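You operate a simulated robot arm through the tools that you are given. There is no shell and no other tool. Be economical: measure what you need, move in short steps, check, and stop when the job is done.

Carry out the task below with a simulated two-armed robot. There is one attempt and no reset: what you move stays moved.

JOB
Pump 3 strokes of herb sauce into the medium cup, pour it in the mixer and crank the rice green.
Fine: cup back where it stood; mixer arm down before the crank. Set down upright: medium cup.

It is judged by the outcome, as a careful person would: the job done as asked, and still so three seconds after it is handed in. It fails if anything else is knocked over, pushed out of place, dropped, spilled or broken.

ROBOT AND FRAMES
Two 7-joint arms with two-finger parallel grippers on one trunk, on a base that drives. Base frame: it is fixed to the floor where the robot stands at the start and does not move with it; the origin is under the middle of the robot, x ahead of it, y to its left, z up; the surface under the hand at the start is at about z = 0.9. Units: m, rad, N and s.
The left shoulder is at the start at [0.07, 0.163, 1.395], the right one opposite. With the tool pointing down near the work surface each hand reaches from about 0.28 to 0.86 m from the robot's upright axis, wherever it stands, measured 20 degrees to its own side. Places, roughly: herb sauce pad [0.8, -0.1, 1.2]; herb sauce pump [0.8, -0.1, 1]; mixer arm [0.8, 0.8, 1.3]; mixer bowl [0.6, 0.8, 1.1]; mixer crank [0.8, 0.8, 1.4]; spot under the herb sauce spout [0.7, -0.1, 0.9]. Payload 3.43 kg a hand.
Tool frame (each hand has its own): the origin (TCP) lies between the finger pads and is the grasp point; the fingertips stand 0.034 m ahead of it; z points along the fingers, y is the line along which they close. Largest opening 0.128 m; finger width 0.024, thickness 0.012; the body of the gripper, 0.048 by 0.13 m, starts 0.096 m behind the TCP.
Orientation is that of the tool frame in the base frame, as a unit quaternion [w, x, y, z]. With the fingers straight down and closing along the base's y, the tool's x points along the base's -x, its y along +y and its z along -z.

CONTROLS
- The arms move only by the tool play_rows. It takes "left_increments", "right_increments" or both (then of equal length, played together; a hand with none holds still); each is a list of rows, each a list of 7 numbers: the finger opening in m, from 0 to 0.128, then the shift along the tool's x, y, z in units of 40 mm (1.0 is 40 mm), then the turn, a rotation vector about the tool's x, y, z in units of 5 degrees (1.0 is 5 degrees). In form: [[hand, tx, ty, tz, ax, ay, az], ...]. A call has 1 to 12 rows; each row shifts and turns the commanded pose from where the row before left it, along the tool's axes as they then stand. A call with a number of a shift or a turn outside -1 to 1 is refused whole. A row lasts 0.2 s, in which the tool goes at most 0.05 m and 0.15 rad; a call with a longer step from one row to the next is refused whole, and so is a gripper value outside its range. A pose out of reach is approached as far as the arm can. The call stops where the force on the tool passes 40 N (or 10 N more than at its start, if that is more) or the arm is blocked; 0.2 s more then pass. Each finger travels about 0.153 m/s and halts on what it meets, pressing with about 39 N; the grip force reading is that of the motor and also rises with nothing between the fingers. The clock runs only during rows and for 0.2 s after the last one: add rows that do not move to give the fingers time. The reply holds the time, the measured pose of the TCP, the force on the tool along the base axes, the opening and the grip force, in the units named above and with some noise, with the torque about the TCP (base axes, N m) and any sound that the robot's microphone picked up.
- Cameras (640 x 400 px; columns grow to the right, rows downward): "scene" is now at [0.1189, 0.0435, 1.6089]; the picture's right is [0.51, -0.86, -0.00], its down [-0.60, -0.35, -0.72] and it looks along [0.62, 0.36, -0.70] (base axes); focal length 214 px, centre (320, 200). "left" rides on the left gripper at [0.076, 0.011, -0.16] in its tool frame; the picture's right is [-0.15, 0.99, 0.00], its down [-0.88, -0.13, -0.46] and it looks along [-0.45, -0.07, 0.89] (tool axes); focal length 234 px, centre (320, 200). "right" rides on the right gripper at [0.076, -0.011, -0.16] in its tool frame; the picture's right is [0.15, 0.99, 0.00], its down [-0.88, 0.13, -0.46] and it looks along [-0.45, 0.07, 0.89] (tool axes); focal length 234 px, centre (320, 200). There is no depth. A picture from a camera that has moved, and an enlarged one, comes with that camera's place and axes in the base frame and with its lens.
- grab_frame(camera): a new picture of that camera. No time passes.
- slide_trunk(by): slides the trunk up (or, below 0, down) by that many m; the arms and the scene camera ride with it, the base frame stays. It gives what a move gives, with no picture.
- steer(legs): drives the robot by 1 to 6 legs, each [ahead, left, turn to the left] in m, m and rad, along the robot's own axes; the way and the turn of a leg run together, so that a leg with both is an arc; at most 1.5 m and 3.142 rad a leg. The arms and the cameras ride along, it lands a little off, and it stops where it bumps. It gives what a move gives.
- pan_tilt(pan, tilt): turns the head with the scene camera to pan (to the left, within 1.501 rad either way) and tilt (down, from -0.506 to 1.204), counted from straight ahead of the robot. It gives what a move gives.
- inspect(camera, box): a new picture of the part [left, top, right, bottom] of that camera's present view, enlarged. No time passes.
- job_done(): hands the job in; it is judged then, once.

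Go step by step. Nothing tells you exact positions but the pictures and the camera data: compare them with the known pose of the tool, close in by small moves and look again before you grip or let go. The budget is 120 turns and 108 pictures, counting those below and the enlarged ones. Unless the task says otherwise, let go and move clear before handing in.

The tools are called after ">>>" as name(argument=value, ...) on one line, values as JSON. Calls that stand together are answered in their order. play_rows: Moves the arms, as the interface text tells. Its arguments: {"type":"object","properties":{"left_increments":{"type":"array","items":{"type":"array","items":{"type":"number"}}},"right_increments":{"type":"array","items":{"type":"array","items":{"type":"number"}}}},"required":[]} The other tools are called the same way: slide_trunk (by) slides the trunk up or down; steer (legs) drives the base; pan_tilt (pan, tilt) turns the head that bears the scene camera; grab_frame (camera) takes a picture; inspect (camera, box) takes an enlarged picture of a part of a camera's view; job_done () hands the job in.

At the start:

```text
clock: 0.0
left_tcp_pos: [0.4074, 0.4415, 1.5004]
left_ee_rot: [0.0, -0.001, 1.0, 0.0]
left_contact_force: [0.2, -0.2, -0.3]
left_torque: [0.06, -0.02, -0.03]
left_gripper_width: 0.1279
left_gripper_force: 0.2
right_tcp_pos: [0.5173, 0.068, 1.4797]
right_ee_rot: [0.0, -0.001, 1.0, -0.001]
right_contact_force: [-0.1, 1.5, 0.9]
right_torque: [0.0, 0.02, -0.03]
right_gripper_width: 0.1278
right_gripper_force: 0.1
trunk travel left (down, up): [-0.875, 0.065]
robot x, y, heading: [-0.0054, 0.0036, 0.002]
head pan, tilt: [0.531, 0.768]
```

scene: 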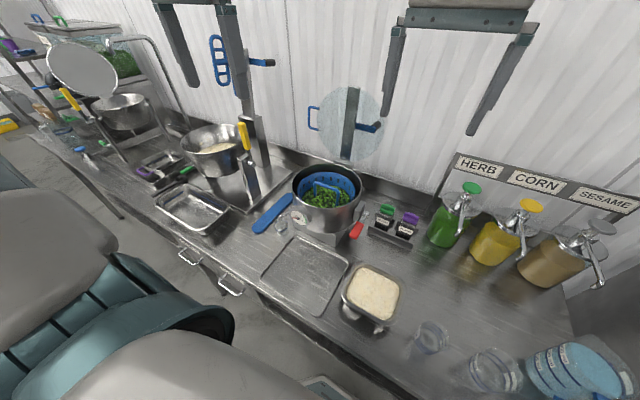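
right: 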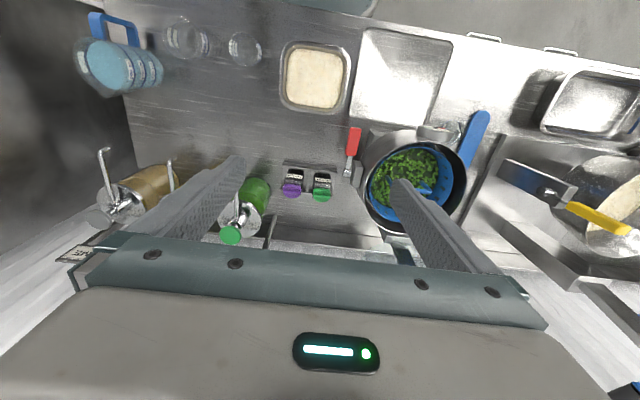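
left: 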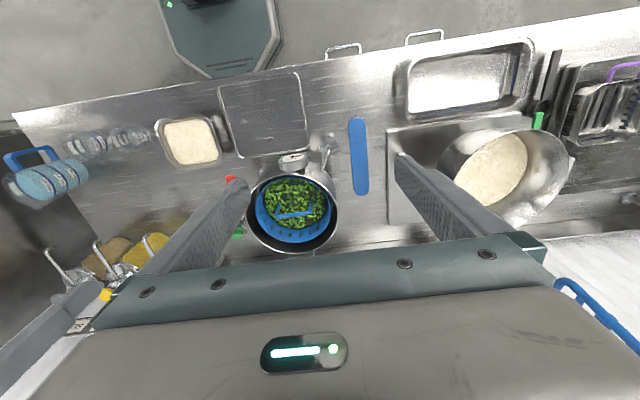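

I see the herb, corn and sesame pumps to the right, clear cups at the front right, and the mixer with rice to the left. I'll look at the cups and the mixer first.

>>> pan_tilt(pan=-0.35, tilt=0.8)

>>> grab_frame(camera="scene")

>>> pan_tilt(pan=0.8, tilt=0.5)

>>> grab_frame(camera="scene")

```text
clock: 1.2
left_tcp_pos: [0.4068, 0.4402, 1.5004]
left_ee_rot: [0.0, 0.0, 1.0, 0.0]
left_contact_force: [0.4, 0.0, 0.2]
left_torque: [-0.01, 0.03, 0.01]
left_gripper_width: 0.1279
left_gripper_force: 0.1
right_tcp_pos: [0.5174, 0.0683, 1.4808]
right_ee_rot: [0.0, 0.0, 1.0, 0.0]
right_contact_force: [-0.1, -0.2, -0.1]
right_torque: [0.0, -0.03, -0.01]
right_gripper_width: 0.128
right_gripper_force: 0.0
trunk travel left (down, up): [-0.875, 0.065]
robot x, y, heading: [0.0033, -0.0004, 0.003]
head pan, tilt: [-0.351, 0.799]
```

```text
104 pictures are left
camera scene: at [0.1239, -0.0257, 1.6064], right [-0.34, -0.94, 0.0], down [-0.67, 0.25, -0.7], along [0.65, -0.24, -0.72], focal length 214 px, centre (320, 200)
```

scene: 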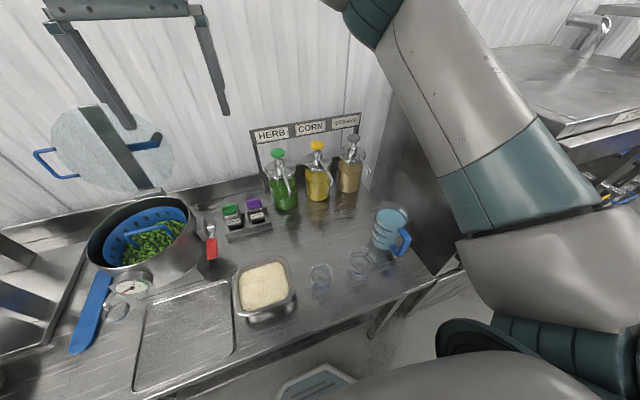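

```text
clock: 2.6
left_tcp_pos: [0.4064, 0.4419, 1.5014]
left_ee_rot: [-0.001, -0.001, 1.0, 0.0]
left_contact_force: [0.4, -0.5, 0.1]
left_torque: [-0.01, -0.01, 0.02]
left_gripper_width: 0.1277
left_gripper_force: 0.1
right_tcp_pos: [0.5175, 0.0686, 1.4791]
right_ee_rot: [0.0, 0.001, 1.0, 0.0]
right_contact_force: [0.6, 0.3, 0.5]
right_torque: [0.01, 0.0, 0.01]
right_gripper_width: 0.1278
right_gripper_force: 0.1
trunk travel left (down, up): [-0.875, 0.065]
robot x, y, heading: [0.0014, 0.0026, -0.005]
head pan, tilt: [0.799, 0.499]
```

```text
103 pictures are left
camera scene: at [0.1116, 0.0672, 1.6324], right [0.72, -0.7, 0.0], down [-0.33, -0.34, -0.88], along [0.61, 0.63, -0.48], focal length 214 px, centre (320, 200)
```

scene: 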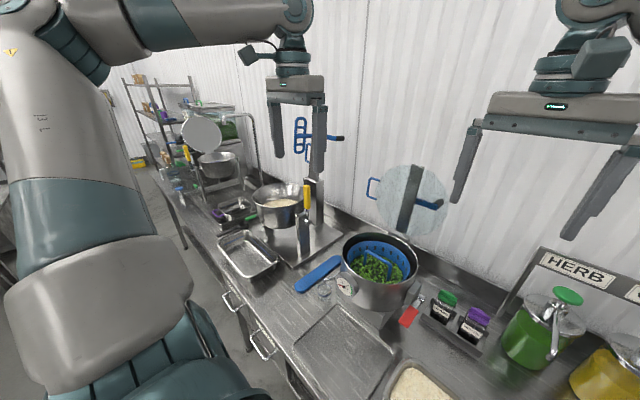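

The cups are at the front right. I'll zoom in on them and on the mixer.

>>> inspect(camera="scene", box=[220, 100, 380, 300])

>>> inspect(camera="right", box=[70, 0, 300, 140])

>>> pan_tilt(pan=-0.45, tilt=0.85)

>>> inspect(camera="scene", box=[220, 130, 460, 330])

>>> inspect(camera="scene", box=[60, 200, 220, 330])

```text
2.00 times, centred on (300, 200) of scene
camera zoom: at [0.1116, 0.0672, 1.6324], right [0.72, -0.7, 0.0], down [-0.33, -0.34, -0.88], along [0.61, 0.63, -0.48], focal length 429 px, centre (360, 200)
```

zoom: 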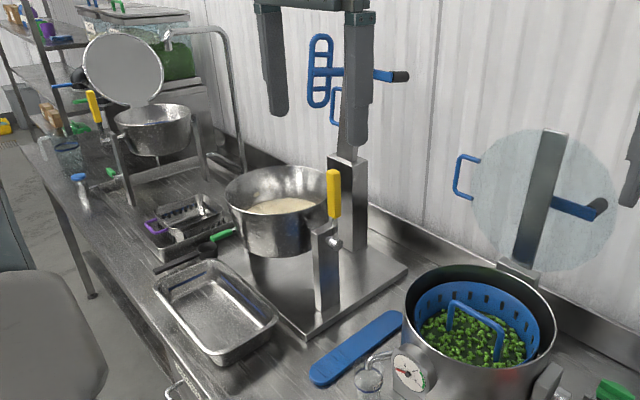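

```text
2.78 times, centred on (185, 70) of right
camera zoom: at [0.4418, 0.0567, 1.6403], right [-0.15, 0.99, 0.0], down [0.88, 0.13, 0.46], along [0.45, 0.07, -0.89], focal length 652 px, centre (696, 562)
```

zoom: 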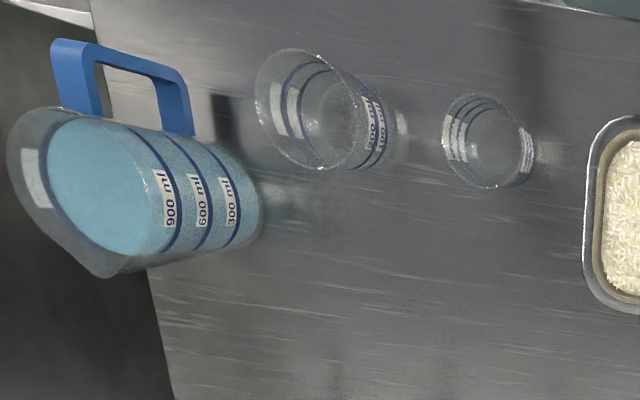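

```text
clock: 4.0
left_tcp_pos: [0.4069, 0.4406, 1.5009]
left_ee_rot: [0.0, -0.001, 1.0, 0.0]
left_contact_force: [-0.3, 0.7, 0.2]
left_torque: [-0.03, -0.02, 0.01]
left_gripper_width: 0.1282
left_gripper_force: 0.1
right_tcp_pos: [0.5172, 0.0691, 1.479]
right_ee_rot: [0.0, 0.0, 1.0, 0.0]
right_contact_force: [-0.3, 0.4, 0.4]
right_torque: [0.0, -0.04, -0.06]
right_gripper_width: 0.128
right_gripper_force: 0.1
trunk travel left (down, up): [-0.875, 0.065]
robot x, y, heading: [-0.001, -0.0009, 0.003]
head pan, tilt: [-0.45, 0.85]
```

```text
2.00 times, centred on (340, 230) of scene
camera zoom: at [0.1186, -0.032, 1.6024], right [-0.43, -0.9, 0.0], down [-0.68, 0.33, -0.66], along [0.59, -0.29, -0.75], focal length 429 px, centre (280, 140)
```

zoom: 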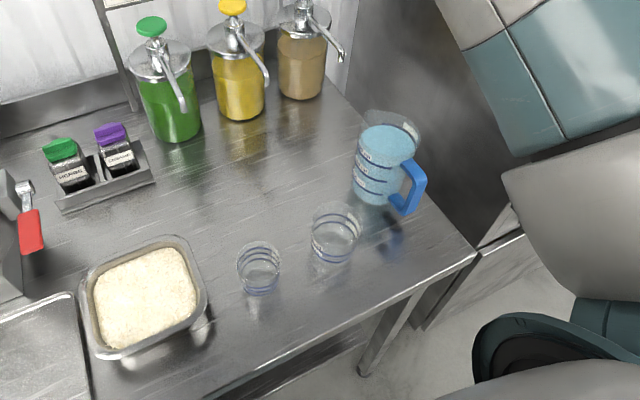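

```text
3.08 times, centred on (140, 265) of scene
camera zoom: at [0.1186, -0.032, 1.6024], right [-0.43, -0.9, 0.0], down [-0.68, 0.33, -0.66], along [0.59, -0.29, -0.75], focal length 660 px, centre (874, 0)
```

zoom: 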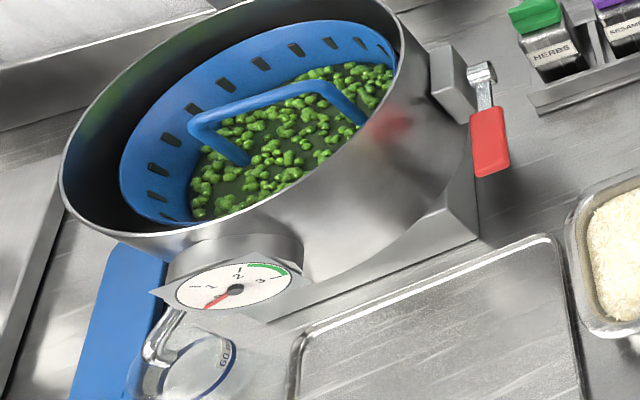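

I need the volume labels to tell which cup is the medium one.

>>> inspect(camera="scene", box=[310, 240, 350, 285])

>>> inspect(camera="scene", box=[345, 225, 395, 265])

>>> inspect(camera="scene", box=[80, 270, 140, 320])

>>> inspect(camera="right", box=[410, 100, 480, 150])

>>> inspect(camera="right", box=[150, 10, 270, 80])

```text
8.89 times, centred on (330, 262) of scene
camera zoom: at [0.1186, -0.032, 1.6024], right [-0.43, -0.9, 0.0], down [-0.68, 0.33, -0.66], along [0.59, -0.29, -0.75], focal length 1906 px, centre (231, -356)
```

zoom: 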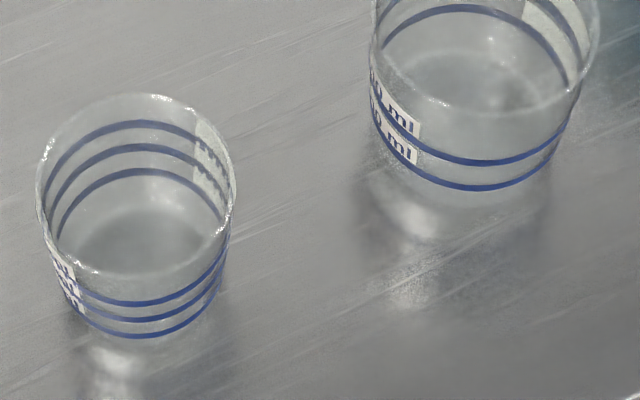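

```text
10.00 times, centred on (370, 245) of scene
camera zoom: at [0.1186, -0.032, 1.6024], right [-0.43, -0.9, 0.0], down [-0.68, 0.33, -0.66], along [0.59, -0.29, -0.75], focal length 2145 px, centre (-180, -250)
```

zoom: 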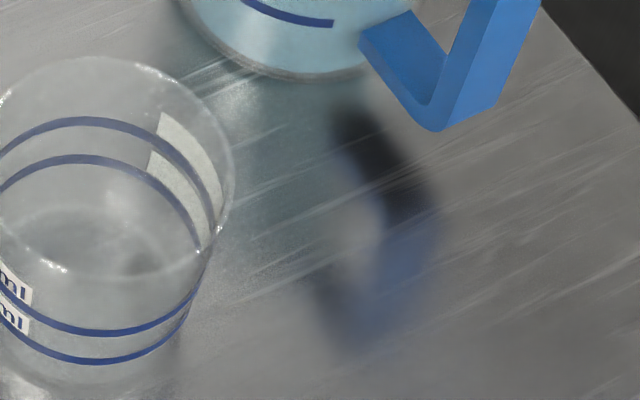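

```text
8.00 times, centred on (110, 295) of scene
camera zoom: at [0.1186, -0.032, 1.6024], right [-0.43, -0.9, 0.0], down [-0.68, 0.33, -0.66], along [0.59, -0.29, -0.75], focal length 1716 px, centre (2000, -560)
```

zoom: 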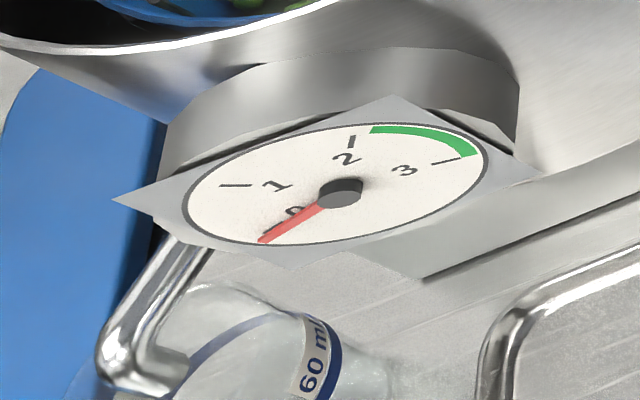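

```text
8.00 times, centred on (445, 125) of right
camera zoom: at [0.4418, 0.0567, 1.6403], right [-0.15, 0.99, 0.0], down [0.88, 0.13, 0.46], along [0.45, 0.07, -0.89], focal length 1873 px, centre (-680, 800)
```

zoom: 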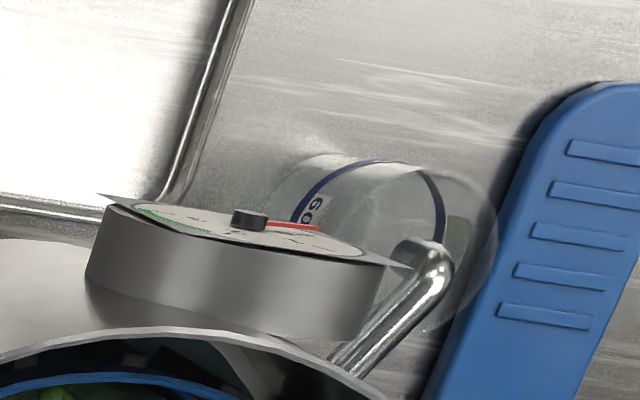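

```text
5.33 times, centred on (210, 45) of right
camera zoom: at [0.4418, 0.0567, 1.6403], right [-0.15, 0.99, 0.0], down [0.88, 0.13, 0.46], along [0.45, 0.07, -0.89], focal length 1249 px, centre (907, 1027)
```

zoom: 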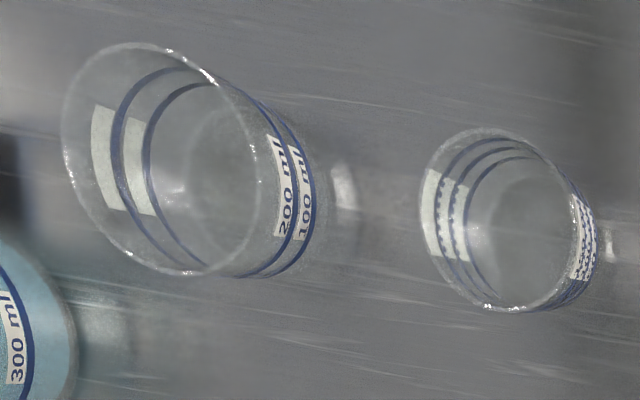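

Four vessels: a 60 ml cup under the cooker drain, a small three‑mark cup near (0.40,-0.14), a 100/200 ml cup near (0.40,-0.28) and a 900 ml jug. I'll bring the right hand lower to read the marks and refine the positions.

>>> play_rows(right_increments=[[0.128, 0.36, -0.84, 0.6, 0, 0, 0], [0.128, 0.36, -0.84, 0.6, 0, 0, 0], [0.128, 0.36, -0.84, 0.6, 0, 0, 0], [0.128, 0.36, -0.84, 0.6, 0, 0, 0], [0.128, 0.36, -0.84, 0.6, 0, 0, 0], [0.128, 0.36, -0.84, 0.6, 0, 0, 0], [0.128, 0.36, -0.84, 0.6, 0, 0, 0], [0.128, 0.8, 0, 0.8, 0, 0, 0], [0.128, 0.8, 0, 0.8, 0, 0, 0]])

>>> grab_frame(camera="right")

```text
clock: 6.0
left_tcp_pos: [0.4069, 0.4407, 1.5013]
left_ee_rot: [0.0, -0.002, 1.0, 0.0]
left_contact_force: [0.2, 0.2, -0.2]
left_torque: [-0.05, 0.01, 0.0]
left_gripper_width: 0.128
left_gripper_force: 0.1
right_tcp_pos: [0.3588, -0.1666, 1.2495]
right_ee_rot: [-0.002, -0.001, 1.0, 0.0]
right_contact_force: [0.3, 0.0, 0.1]
right_torque: [-0.01, -0.01, -0.04]
right_gripper_width: 0.1281
right_gripper_force: 0.1
right hand out of reach, approached as far as the arm can: row 9
trunk travel left (down, up): [-0.875, 0.065]
robot x, y, heading: [0.0016, -0.002, 0.001]
head pan, tilt: [-0.45, 0.85]
```

```text
93 pictures are left
camera right: at [0.2839, -0.1777, 1.4104], right [-0.15, 0.99, 0.0], down [0.88, 0.13, 0.45], along [0.45, 0.07, -0.89], focal length 234 px, centre (320, 200)
```

right: 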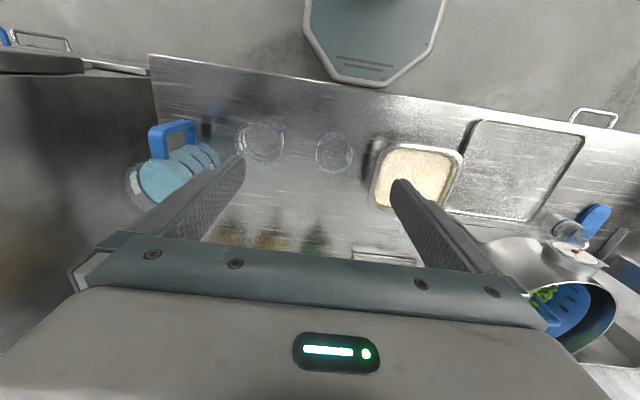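

>>> inspect(camera="right", box=[300, 120, 365, 180])

>>> inspect(camera="right", box=[220, 100, 300, 180])

```text
6.67 times, centred on (332, 150) of right
camera zoom: at [0.2839, -0.1777, 1.4104], right [-0.15, 0.99, 0.0], down [0.88, 0.13, 0.45], along [0.45, 0.07, -0.89], focal length 1561 px, centre (237, 533)
```

zoom: 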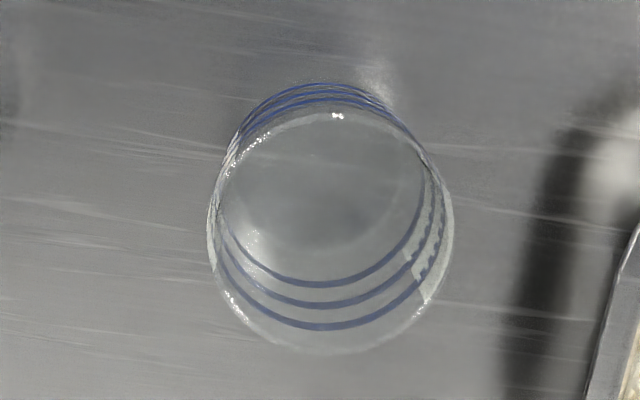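

```text
5.00 times, centred on (260, 140) of right
camera zoom: at [0.2839, -0.1777, 1.4104], right [-0.15, 0.99, 0.0], down [0.88, 0.13, 0.45], along [0.45, 0.07, -0.89], focal length 1171 px, centre (620, 500)
```

zoom: 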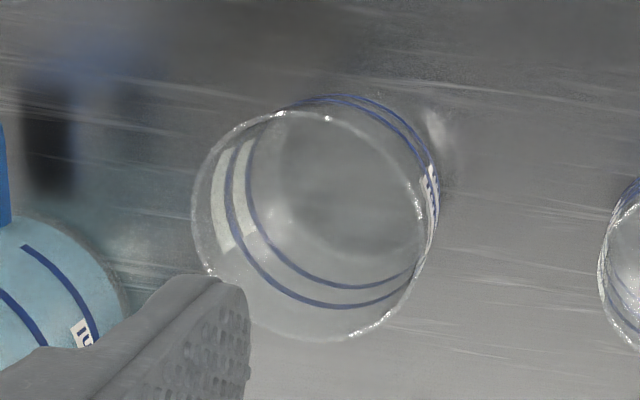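

>>> inspect(camera="scene", box=[307, 264, 319, 274])

>>> inspect(camera="left", box=[60, 125, 160, 165])

```text
16.00 times, centred on (313, 269) of scene
camera zoom: at [0.1183, -0.0315, 1.6025], right [-0.44, -0.9, 0.0], down [-0.68, 0.33, -0.66], along [0.59, -0.29, -0.75], focal length 3432 px, centre (432, -904)
```

zoom: 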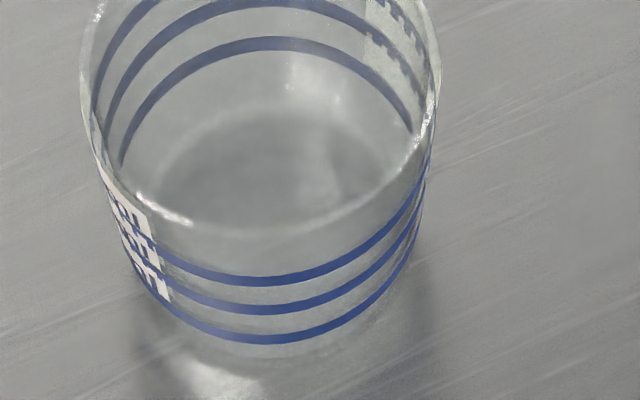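

```text
6.40 times, centred on (110, 145) of left
camera zoom: at [0.3319, 0.453, 1.6603], right [0.15, 0.99, 0.0], down [0.88, -0.13, 0.46], along [0.45, -0.07, -0.89], focal length 1499 px, centre (1664, 552)
```

zoom: 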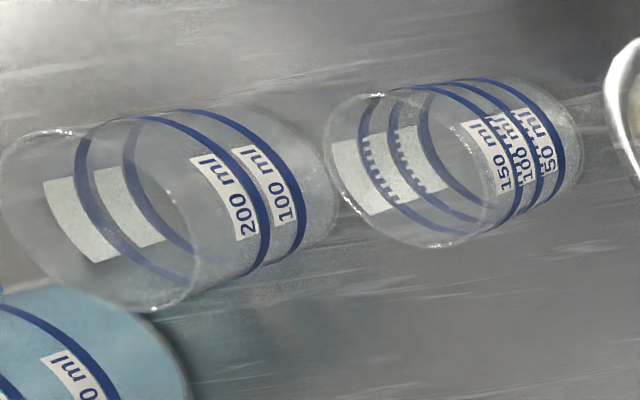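

The near cup is marked 50/100/150, the other 100/200, and the drain one 60. I'll measure the drain cup and look around for any other cups before deciding which is "medium".

>>> inspect(camera="left", box=[290, 120, 350, 170])

>>> pan_tilt(pan=1.2, tilt=0.5)

>>> grab_frame(camera="scene")

>>> pan_tilt(pan=-1.2, tilt=0.5)

>>> grab_frame(camera="scene")

```text
8.00 times, centred on (320, 145) of left
camera zoom: at [0.3319, 0.453, 1.6603], right [0.15, 0.99, 0.0], down [0.88, -0.13, 0.46], along [0.45, -0.07, -0.89], focal length 1873 px, centre (320, 640)
```

zoom: 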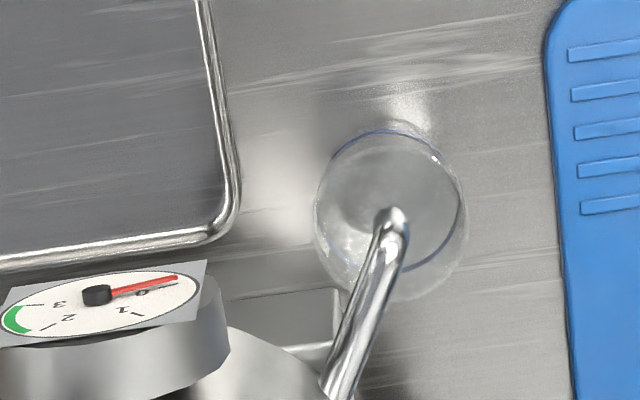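

```text
clock: 7.7
left_tcp_pos: [0.4069, 0.4407, 1.4999]
left_ee_rot: [-0.001, 0.0, 1.0, 0.0]
left_contact_force: [-0.3, -0.3, -0.1]
left_torque: [0.03, 0.03, 0.0]
left_gripper_width: 0.1279
left_gripper_force: 0.0
right_tcp_pos: [0.3594, -0.1669, 1.2493]
right_ee_rot: [-0.002, 0.0, 1.0, 0.0]
right_contact_force: [0.4, 0.0, 0.1]
right_torque: [0.0, 0.0, 0.0]
right_gripper_width: 0.1279
right_gripper_force: 0.0
trunk travel left (down, up): [-0.875, 0.065]
robot x, y, heading: [-0.0005, 0.0007, 0.004]
head pan, tilt: [1.201, 0.499]
```

```text
87 pictures are left
camera scene: at [0.081, 0.0867, 1.6324], right [0.93, -0.36, 0.0], down [-0.17, -0.45, -0.88], along [0.32, 0.82, -0.48], focal length 214 px, centre (320, 200)
```

scene: 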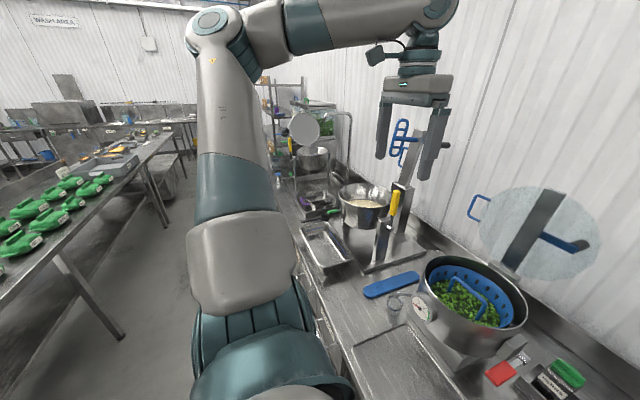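

```text
clock: 9.9
left_tcp_pos: [0.4066, 0.4405, 1.5015]
left_ee_rot: [-0.001, -0.002, 1.0, 0.0]
left_contact_force: [-0.1, 0.4, 0.1]
left_torque: [0.03, 0.0, 0.0]
left_gripper_width: 0.128
left_gripper_force: 0.1
right_tcp_pos: [0.3596, -0.167, 1.2489]
right_ee_rot: [-0.002, 0.0, 1.0, 0.0]
right_contact_force: [-0.3, 1.1, 0.2]
right_torque: [0.01, 0.0, 0.02]
right_gripper_width: 0.1281
right_gripper_force: 0.1
trunk travel left (down, up): [-0.875, 0.065]
robot x, y, heading: [-0.0022, -0.0018, 0.005]
head pan, tilt: [-1.201, 0.499]
```

```text
86 pictures are left
camera scene: at [0.081, -0.0829, 1.6324], right [-0.93, -0.36, 0.0], down [-0.17, 0.45, -0.88], along [0.32, -0.82, -0.48], focal length 214 px, centre (320, 200)
```

scene: 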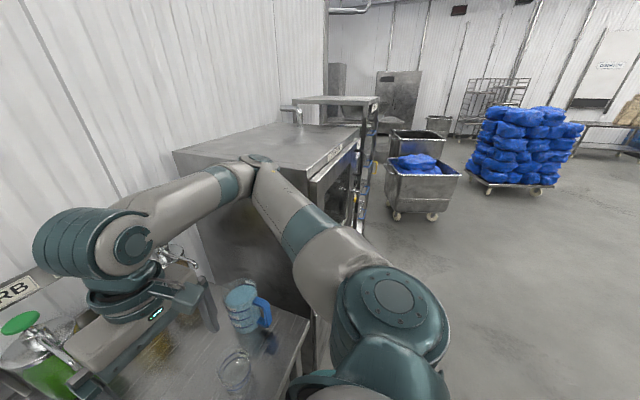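

I also noticed a clear vessel at the far left end of the counter; checking it before I choose.

>>> pan_tilt(pan=0.9, tilt=0.4)

>>> inspect(camera="scene", box=[160, 80, 300, 250])

>>> inspect(camera="scene", box=[180, 150, 240, 200])

```text
clock: 11.9
left_tcp_pos: [0.4057, 0.4407, 1.502]
left_ee_rot: [0.0, -0.001, 1.0, 0.0]
left_contact_force: [0.5, 0.5, 0.0]
left_torque: [0.02, 0.03, -0.02]
left_gripper_width: 0.128
left_gripper_force: 0.0
right_tcp_pos: [0.3589, -0.1667, 1.2498]
right_ee_rot: [-0.003, -0.001, 1.0, 0.0]
right_contact_force: [-0.5, -0.5, -1.0]
right_torque: [0.06, -0.01, -0.04]
right_gripper_width: 0.128
right_gripper_force: 0.1
trunk travel left (down, up): [-0.875, 0.065]
robot x, y, heading: [-0.0002, -0.0011, 0.0]
head pan, tilt: [0.901, 0.4]
```

```text
2.35 times, centred on (230, 165) of scene
camera zoom: at [0.1057, 0.0744, 1.6415], right [0.78, -0.62, 0.0], down [-0.24, -0.3, -0.92], along [0.57, 0.72, -0.39], focal length 505 px, centre (532, 282)
```

zoom: 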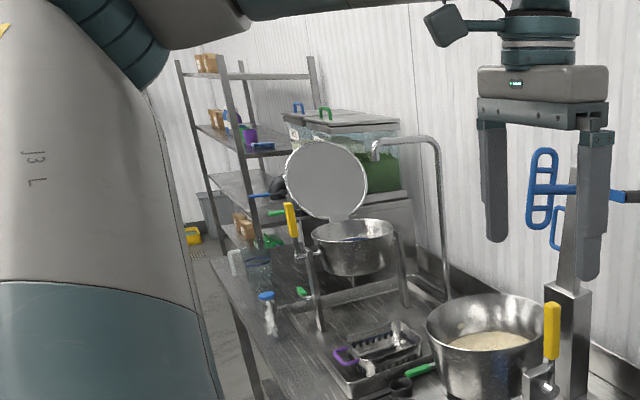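

```text
8.00 times, centred on (210, 175) of scene
camera zoom: at [0.1057, 0.0744, 1.6415], right [0.78, -0.62, 0.0], down [-0.24, -0.3, -0.92], along [0.57, 0.72, -0.39], focal length 1716 px, centre (1200, 400)
```

zoom: 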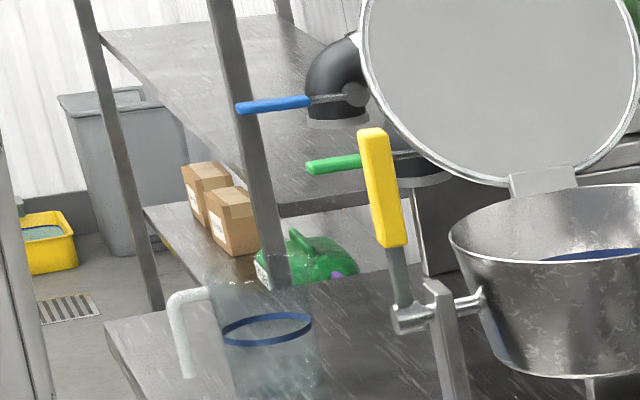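

The far vessel is a handled jug, so the clear cups are 60 (small), 150 (medium) and 200 ml (large). The medium cup is the 50/100/150 one at about (0.407,-0.131). I'll back the base off to get room for a 45° grasp.

>>> steer(legs=[[-0.25, 0, 0]])

>>> pan_tilt(pan=-0.2, tilt=0.7)

>>> grab_frame(camera="scene")

```text
clock: 13.7
left_tcp_pos: [0.1613, 0.4399, 1.5003]
left_ee_rot: [-0.001, 0.001, 1.0, 0.0]
left_contact_force: [0.7, 0.6, 0.2]
left_torque: [0.02, 0.01, 0.0]
left_gripper_width: 0.1278
left_gripper_force: 0.1
right_tcp_pos: [0.1118, -0.1665, 1.2489]
right_ee_rot: [-0.003, 0.001, 1.0, 0.0]
right_contact_force: [-0.3, 0.6, -0.4]
right_torque: [0.0, 0.05, -0.02]
right_gripper_width: 0.1283
right_gripper_force: 0.1
trunk travel left (down, up): [-0.875, 0.065]
robot x, y, heading: [-0.253, -0.0004, -0.004]
head pan, tilt: [0.901, 0.4]
```

```text
clock: 15.1
left_tcp_pos: [0.157, 0.4405, 1.5012]
left_ee_rot: [0.001, 0.0, 1.0, 0.0]
left_contact_force: [0.2, -0.3, 0.2]
left_torque: [0.02, -0.03, 0.0]
left_gripper_width: 0.1278
left_gripper_force: 0.1
right_tcp_pos: [0.1066, -0.1687, 1.249]
right_ee_rot: [-0.002, 0.002, 1.0, 0.0]
right_contact_force: [0.7, -0.6, 0.4]
right_torque: [0.02, 0.01, -0.02]
right_gripper_width: 0.128
right_gripper_force: 0.1
trunk travel left (down, up): [-0.875, 0.065]
robot x, y, heading: [-0.2486, 0.0019, -0.004]
head pan, tilt: [-0.201, 0.7]
```

```text
83 pictures are left
camera scene: at [-0.1196, -0.015, 1.6147], right [-0.2, -0.98, 0.0], down [-0.63, 0.13, -0.77], along [0.75, -0.15, -0.64], focal length 214 px, centre (320, 200)
```

scene: 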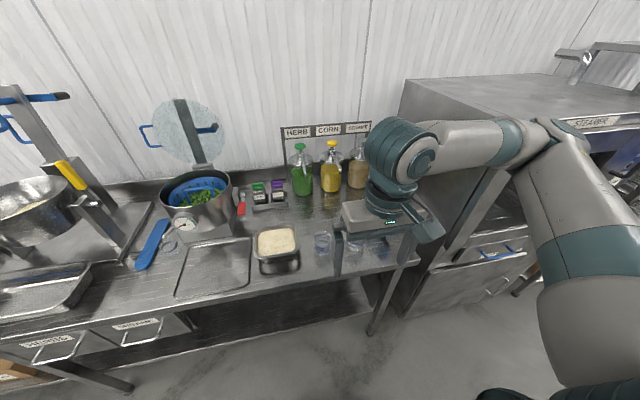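

Now pitching the right hand 45° and approaching along its own axis to a point short of the cup.

>>> play_rows(right_increments=[[0.1, 0, 0, 0, 0, -1, 0], [0.1, 0, 0, 0, 0, -1, 0], [0.1, 0, 0, 0, 0, -1, 0], [0.1, 0, 0, 0, 0, -1, 0], [0.1, 0, 0, 0, 0, -1, 0], [0.1, 0, 0, 0, 0, -1, 0], [0.1, 0, 0, 0, 0, -1, 0], [0.1, 0, 0, 0, 0, -1, 0], [0.1, 0, 0, 0, 0, -1, 0]])

>>> play_rows(right_increments=[[0.1, 0, 0.15, 0.95, 0, 0, 0], [0.1, 0, 0.15, 0.95, 0, 0, 0], [0.1, 0, 0.15, 0.95, 0, 0, 0], [0.1, 0, 0.15, 0.95, 0, 0, 0], [0.1, 0, 0.15, 0.95, 0, 0, 0], [0.1, 0, 0.15, 0.95, 0, 0, 0]])

>>> grab_frame(camera="right")

```text
clock: 17.1
left_tcp_pos: [0.159, 0.44, 1.5009]
left_ee_rot: [0.001, 0.0, 1.0, 0.0]
left_contact_force: [0.0, 0.6, 0.0]
left_torque: [-0.02, -0.05, 0.0]
left_gripper_width: 0.128
left_gripper_force: 0.0
right_tcp_pos: [0.2592, -0.1119, 1.3013]
right_ee_rot: [0.382, 0.002, 0.924, -0.002]
right_contact_force: [0.5, 0.4, 0.0]
right_torque: [-0.02, 0.03, 0.0]
right_gripper_width: 0.1
right_gripper_force: 0.1
right hand out of reach, approached as far as the arm can: row 1, 2, 3, 4, 5, 6, 7, 8, 9
trunk travel left (down, up): [-0.875, 0.065]
robot x, y, heading: [-0.2494, 0.0013, -0.01]
head pan, tilt: [-0.201, 0.7]
```

```text
clock: 18.4
left_tcp_pos: [0.1579, 0.4402, 1.5012]
left_ee_rot: [0.0, 0.001, 1.0, 0.0]
left_contact_force: [0.2, 0.5, -0.6]
left_torque: [-0.03, -0.02, -0.01]
left_gripper_width: 0.1282
left_gripper_force: 0.0
right_tcp_pos: [0.4211, -0.0788, 1.1385]
right_ee_rot: [0.381, 0.001, 0.925, -0.002]
right_contact_force: [-0.6, 0.0, 0.4]
right_torque: [-0.04, 0.02, 0.0]
right_gripper_width: 0.0999
right_gripper_force: 0.0
trunk travel left (down, up): [-0.875, 0.065]
robot x, y, heading: [-0.2469, 0.0015, -0.003]
head pan, tilt: [-0.201, 0.7]
```

```text
82 pictures are left
camera right: at [0.256, -0.0895, 1.1989], right [-0.1, 0.99, -0.11], down [0.3, 0.13, 0.94], along [0.95, 0.06, -0.31], focal length 234 px, centre (320, 200)
```

right: 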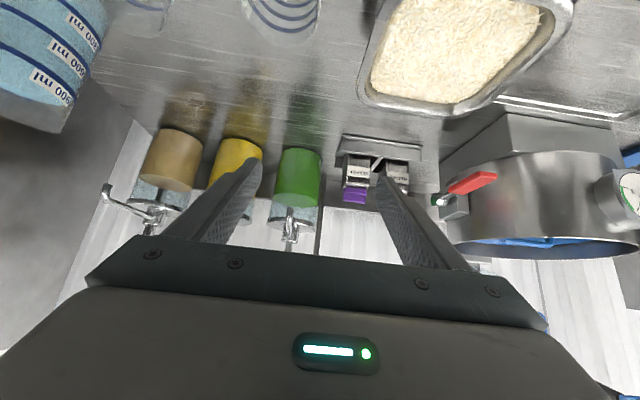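

The hand is in front of and above the cup; I'm moving back‑down to the pre‑grasp point.

>>> play_rows(right_increments=[[0.1, 0.73, -0.26, 0, 0, 0, 0], [0.1, 0.73, -0.26, 0, 0, 0, 0], [0.1, 0.73, -0.26, 0, 0, 0, 0], [0.1, 0.73, -0.26, 0, 0, 0, 0], [0.1, 0.73, -0.26, 0, 0, 0, 0]])

>>> grab_frame(camera="right")

>>> grab_frame(camera="scene")

```text
clock: 19.6
left_tcp_pos: [0.1563, 0.4386, 1.5016]
left_ee_rot: [0.001, 0.001, 1.0, 0.0]
left_contact_force: [-0.8, -0.2, 0.5]
left_torque: [0.07, -0.01, 0.02]
left_gripper_width: 0.128
left_gripper_force: 0.0
right_tcp_pos: [0.3157, -0.1307, 1.036]
right_ee_rot: [0.383, 0.001, 0.924, -0.001]
right_contact_force: [0.4, -0.1, 0.4]
right_torque: [0.02, -0.03, -0.01]
right_gripper_width: 0.0999
right_gripper_force: 0.0
trunk travel left (down, up): [-0.875, 0.065]
robot x, y, heading: [-0.2511, 0.0015, -0.003]
head pan, tilt: [-0.201, 0.7]
```

```text
81 pictures are left
camera right: at [0.1501, -0.1429, 1.0969], right [-0.1, 0.99, -0.1], down [0.3, 0.13, 0.94], along [0.95, 0.06, -0.31], focal length 234 px, centre (320, 200)
```

right: 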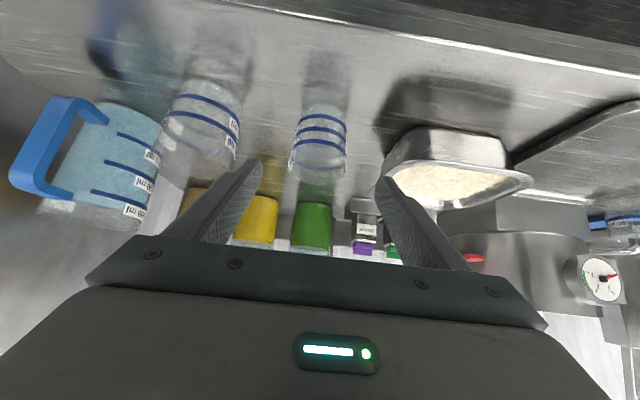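

```text
80 pictures are left
camera scene: at [-0.1208, -0.0157, 1.6149], right [-0.2, -0.98, 0.0], down [-0.63, 0.13, -0.77], along [0.75, -0.15, -0.64], focal length 214 px, centre (320, 200)
```

scene: 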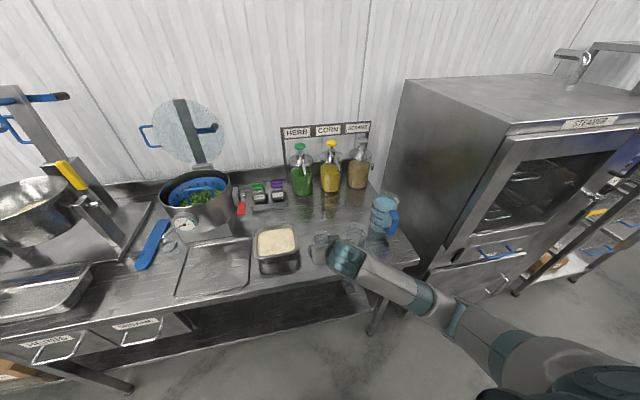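

The cup sits at about (0.403,-0.135), base to rim about 7 cm. Advancing along the tool axis to straddle it.

>>> play_rows(right_increments=[[0.1, 0.04, -0.03, 0.8, 0, 0, 0], [0.1, 0.04, -0.03, 0.8, 0, 0, 0], [0.1, 0.04, -0.03, 0.8, 0, 0, 0], [0.1, 0.04, -0.03, 0.8, 0, 0, 0]])

>>> grab_frame(camera="right")

>>> inspect(camera="scene", box=[280, 200, 400, 300])

```text
clock: 20.6
left_tcp_pos: [0.1586, 0.4407, 1.5016]
left_ee_rot: [0.0, 0.001, 1.0, 0.0]
left_contact_force: [0.2, -0.8, 0.2]
left_torque: [0.0, 0.02, 0.0]
left_gripper_width: 0.1278
left_gripper_force: 0.1
right_tcp_pos: [0.4036, -0.1342, 0.9421]
right_ee_rot: [0.381, 0.0, 0.925, -0.001]
right_contact_force: [0.5, -0.2, 0.2]
right_torque: [0.06, -0.01, -0.02]
right_gripper_width: 0.1001
right_gripper_force: 0.0
trunk travel left (down, up): [-0.875, 0.065]
robot x, y, heading: [-0.2519, 0.0012, -0.002]
head pan, tilt: [-0.201, 0.7]
```

```text
79 pictures are left
camera right: at [0.2377, -0.1461, 1.0022], right [-0.1, 0.99, -0.1], down [0.3, 0.13, 0.94], along [0.95, 0.06, -0.31], focal length 234 px, centre (320, 200)
```

right: 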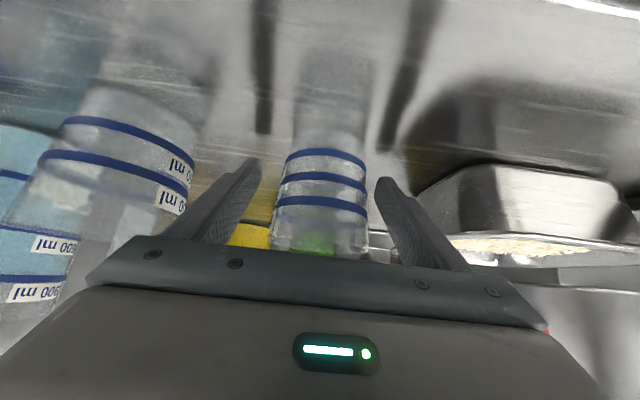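

```text
4.00 times, centred on (340, 250) of scene
camera zoom: at [-0.1186, -0.0146, 1.6146], right [-0.2, -0.98, 0.0], down [-0.63, 0.13, -0.76], along [0.75, -0.16, -0.64], focal length 858 px, centre (240, 0)
```

zoom: 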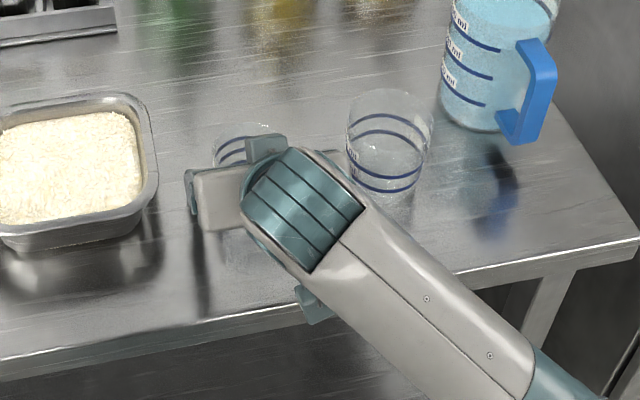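

The cup stands centred between the fingers. Closing the grip.

>>> play_rows(right_increments=[[0.085, 0, 0, 0, 0, 0, 0], [0.07, 0, 0, 0, 0, 0, 0], [0.055, 0, 0, 0, 0, 0, 0], [0.045, 0, 0, 0, 0, 0, 0], [0.045, 0, 0, 0, 0, 0, 0]])

>>> grab_frame(camera="right")

```text
clock: 21.9
left_tcp_pos: [0.1568, 0.4403, 1.5015]
left_ee_rot: [0.0, 0.0, 1.0, -0.001]
left_contact_force: [0.6, 0.0, 0.7]
left_torque: [0.0, 0.01, 0.0]
left_gripper_width: 0.128
left_gripper_force: 0.0
right_tcp_pos: [0.4027, -0.1346, 0.942]
right_ee_rot: [0.381, 0.002, 0.925, -0.001]
right_contact_force: [0.8, -0.3, 0.0]
right_torque: [0.01, 0.03, -0.01]
right_gripper_width: 0.0587
right_gripper_force: 39.2
trunk travel left (down, up): [-0.875, 0.065]
robot x, y, heading: [-0.2505, 0.0001, 0.003]
head pan, tilt: [-0.201, 0.7]
```

```text
77 pictures are left
camera right: at [0.237, -0.1461, 1.0026], right [-0.1, 0.99, -0.1], down [0.3, 0.13, 0.94], along [0.95, 0.06, -0.31], focal length 234 px, centre (320, 200)
```

right: 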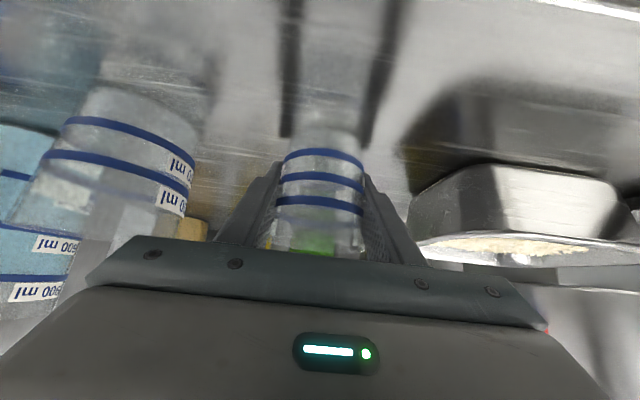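

Gripped at 0.059 m. Lifting straight up, then looking at the pump spout.

>>> play_rows(right_increments=[[0.045, -0.25, 0, -0.25, 0, 0, 0], [0.045, -0.5, 0, -0.5, 0, 0, 0], [0.045, -0.5, 0, -0.5, 0, 0, 0], [0.045, -0.5, 0, -0.5, 0, 0, 0]])

>>> grab_frame(camera="right")

>>> inspect(camera="scene", box=[270, 120, 360, 210])

```text
clock: 22.9
left_tcp_pos: [0.1582, 0.4396, 1.5012]
left_ee_rot: [-0.001, 0.0, 1.0, 0.0]
left_contact_force: [0.6, 0.2, 0.2]
left_torque: [0.01, -0.01, 0.01]
left_gripper_width: 0.1278
left_gripper_force: 0.1
right_tcp_pos: [0.4031, -0.1347, 1.0413]
right_ee_rot: [0.382, 0.001, 0.924, -0.001]
right_contact_force: [-1.0, 0.6, -1.4]
right_torque: [0.0, 0.04, -0.01]
right_gripper_width: 0.0586
right_gripper_force: 38.6
trunk travel left (down, up): [-0.875, 0.065]
robot x, y, heading: [-0.2473, -0.0022, -0.002]
head pan, tilt: [-0.201, 0.7]
```

```text
76 pictures are left
camera right: at [0.2368, -0.1456, 1.1013], right [-0.1, 0.99, -0.1], down [0.3, 0.13, 0.94], along [0.95, 0.06, -0.31], focal length 234 px, centre (320, 200)
```

right: 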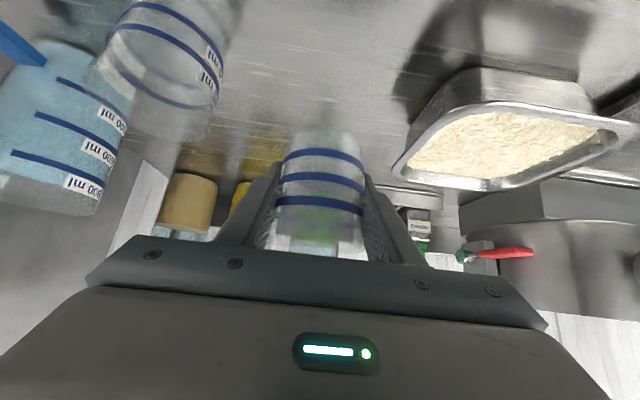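

```text
4.44 times, centred on (315, 165) of scene
camera zoom: at [-0.1193, -0.0146, 1.6146], right [-0.2, -0.98, 0.0], down [-0.63, 0.13, -0.76], along [0.75, -0.16, -0.64], focal length 953 px, centre (342, 356)
```

zoom: 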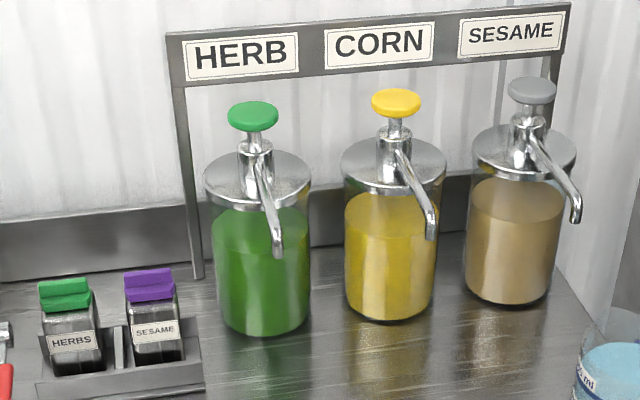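

I estimate the pad near (0.80,-0.115,1.17) and the spout tip somewhere near x 0.65–0.70. I'll drive forward a little and look from there to fix the spout.

>>> steer(legs=[[0.14, 0, 0]])

>>> inspect(camera="scene", box=[260, 100, 380, 220])

>>> inspect(camera="left", box=[0, 150, 200, 350])

>>> grab_frame(camera="right")

```text
clock: 24.2
left_tcp_pos: [0.2957, 0.4385, 1.5026]
left_ee_rot: [0.001, 0.002, 1.0, 0.0]
left_contact_force: [-0.4, 0.6, -0.1]
left_torque: [-0.02, -0.01, 0.01]
left_gripper_width: 0.1279
left_gripper_force: 0.1
right_tcp_pos: [0.542, -0.1355, 1.0414]
right_ee_rot: [0.382, 0.002, 0.924, -0.001]
right_contact_force: [-0.6, -0.2, 0.1]
right_torque: [0.02, -0.01, 0.02]
right_gripper_width: 0.0583
right_gripper_force: 38.9
trunk travel left (down, up): [-0.875, 0.065]
robot x, y, heading: [-0.113, 0.0063, -0.005]
head pan, tilt: [-0.201, 0.7]
```

```text
3.33 times, centred on (320, 160) of scene
camera zoom: at [0.018, -0.0156, 1.615], right [-0.2, -0.98, 0.0], down [-0.63, 0.13, -0.77], along [0.75, -0.16, -0.64], focal length 715 px, centre (320, 333)
```

zoom: 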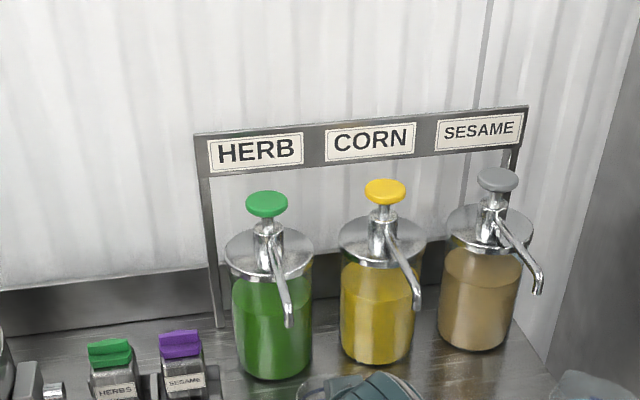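

```text
2.00 times, centred on (100, 250) of left
camera zoom: at [0.2204, 0.4511, 1.6611], right [0.15, 0.99, 0.0], down [0.88, -0.13, 0.46], along [0.45, -0.07, -0.89], focal length 468 px, centre (760, 100)
```

zoom: 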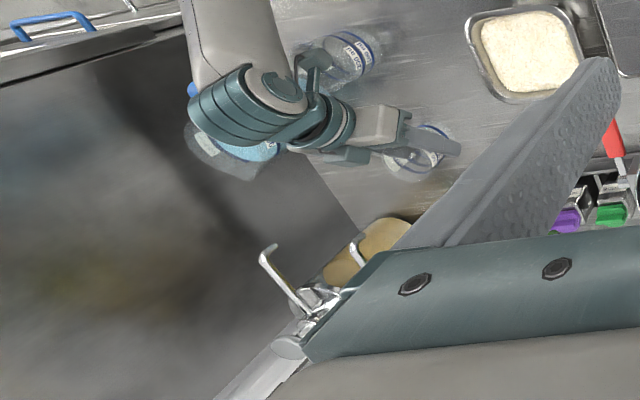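

```text
72 pictures are left
camera right: at [0.3751, -0.1465, 1.1022], right [-0.1, 0.99, -0.1], down [0.3, 0.13, 0.94], along [0.95, 0.06, -0.31], focal length 234 px, centre (320, 200)
```

right: 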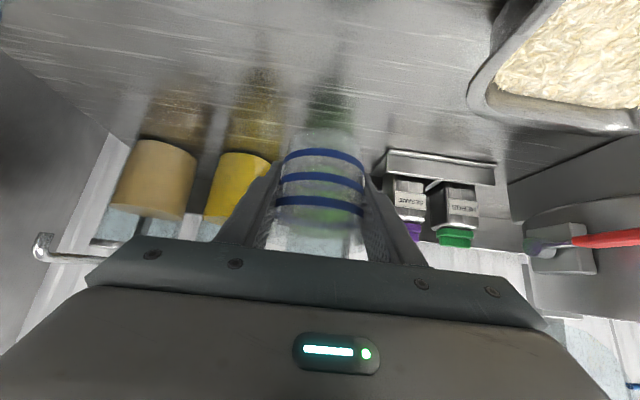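

The spout tip is roughly at (0.66,-0.11,1.09), but its depth is uncertain. I'll swing the left hand over to get a top view of the spout.

>>> play_rows(left_increments=[[0.128, -0.48, -0.9, 0, 0, 0, 0], [0.128, -0.48, -0.9, 0, 0, 0, 0], [0.128, -0.48, -0.9, 0, 0, 0, 0], [0.128, -0.48, -0.9, 0, 0, 0, 0], [0.128, -0.48, -0.9, 0, 0, 0, 0], [0.128, -0.48, -0.9, 0, 0, 0, 0], [0.128, -0.48, -0.9, 0, 0, 0, 0], [0.128, -0.48, -0.9, 0, 0, 0, 0]])

>>> grab_frame(camera="left")

```text
clock: 26.0
left_tcp_pos: [0.4382, 0.1785, 1.4954]
left_ee_rot: [0.0, 0.0, 1.0, 0.0]
left_contact_force: [-0.3, 0.6, 0.3]
left_torque: [-0.03, 0.0, 0.01]
left_gripper_width: 0.128
left_gripper_force: 0.1
left hand out of reach, approached as far as the arm can: row 8
right_tcp_pos: [0.5451, -0.1359, 1.0392]
right_ee_rot: [0.38, 0.0, 0.925, -0.001]
right_contact_force: [0.9, -0.7, 0.2]
right_torque: [-0.01, 0.02, 0.01]
right_gripper_width: 0.0583
right_gripper_force: 39.5
trunk travel left (down, up): [-0.875, 0.065]
robot x, y, heading: [-0.1122, -0.0028, -0.003]
head pan, tilt: [-0.201, 0.7]
```

```text
71 pictures are left
camera left: at [0.3627, 0.1897, 1.6538], right [0.15, 0.99, 0.0], down [0.88, -0.13, 0.46], along [0.45, -0.07, -0.89], focal length 234 px, centre (320, 200)
```

left: 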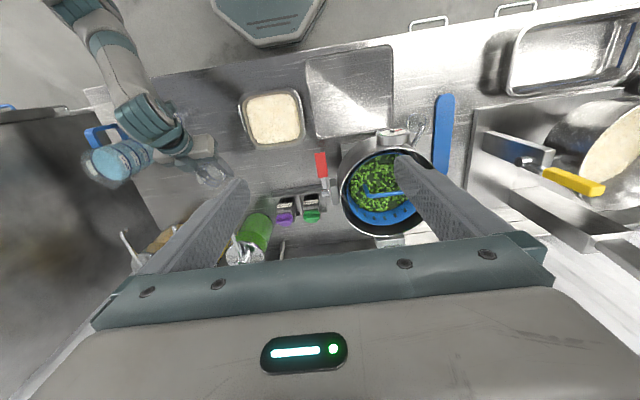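

The left finger hides the spout; closing the left fingers clears the view (and I want them closed for pressing).

>>> play_rows(left_increments=[[0.09, 0, 0, 0, 0, 0, 0], [0.05, 0, 0, 0, 0, 0, 0], [0.01, 0, 0, 0, 0, 0, 0], [0.0, 0, 0, 0, 0, 0, 0]])

>>> inspect(camera="left", box=[100, 100, 340, 260])

```text
clock: 27.0
left_tcp_pos: [0.4344, 0.1768, 1.4954]
left_ee_rot: [0.001, 0.001, 1.0, 0.0]
left_contact_force: [-0.4, 0.2, 0.3]
left_torque: [0.01, 0.0, 0.0]
left_gripper_width: 0.0002
left_gripper_force: 32.9
right_tcp_pos: [0.5421, -0.136, 1.0407]
right_ee_rot: [0.381, 0.001, 0.925, 0.0]
right_contact_force: [-0.5, -0.5, -1.0]
right_torque: [-0.02, 0.01, 0.01]
right_gripper_width: 0.0584
right_gripper_force: 38.9
trunk travel left (down, up): [-0.875, 0.065]
robot x, y, heading: [-0.108, -0.0055, -0.003]
head pan, tilt: [-0.201, 0.7]
```

```text
2.50 times, centred on (220, 180) of left
camera zoom: at [0.3601, 0.1887, 1.6547], right [0.15, 0.99, 0.0], down [0.88, -0.13, 0.46], along [0.45, -0.07, -0.89], focal length 585 px, centre (570, 250)
```

zoom: 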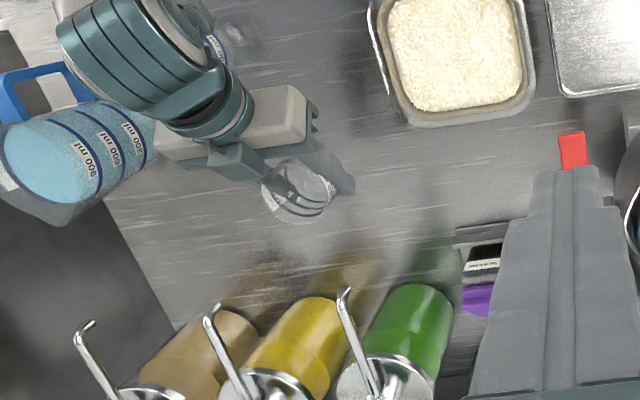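

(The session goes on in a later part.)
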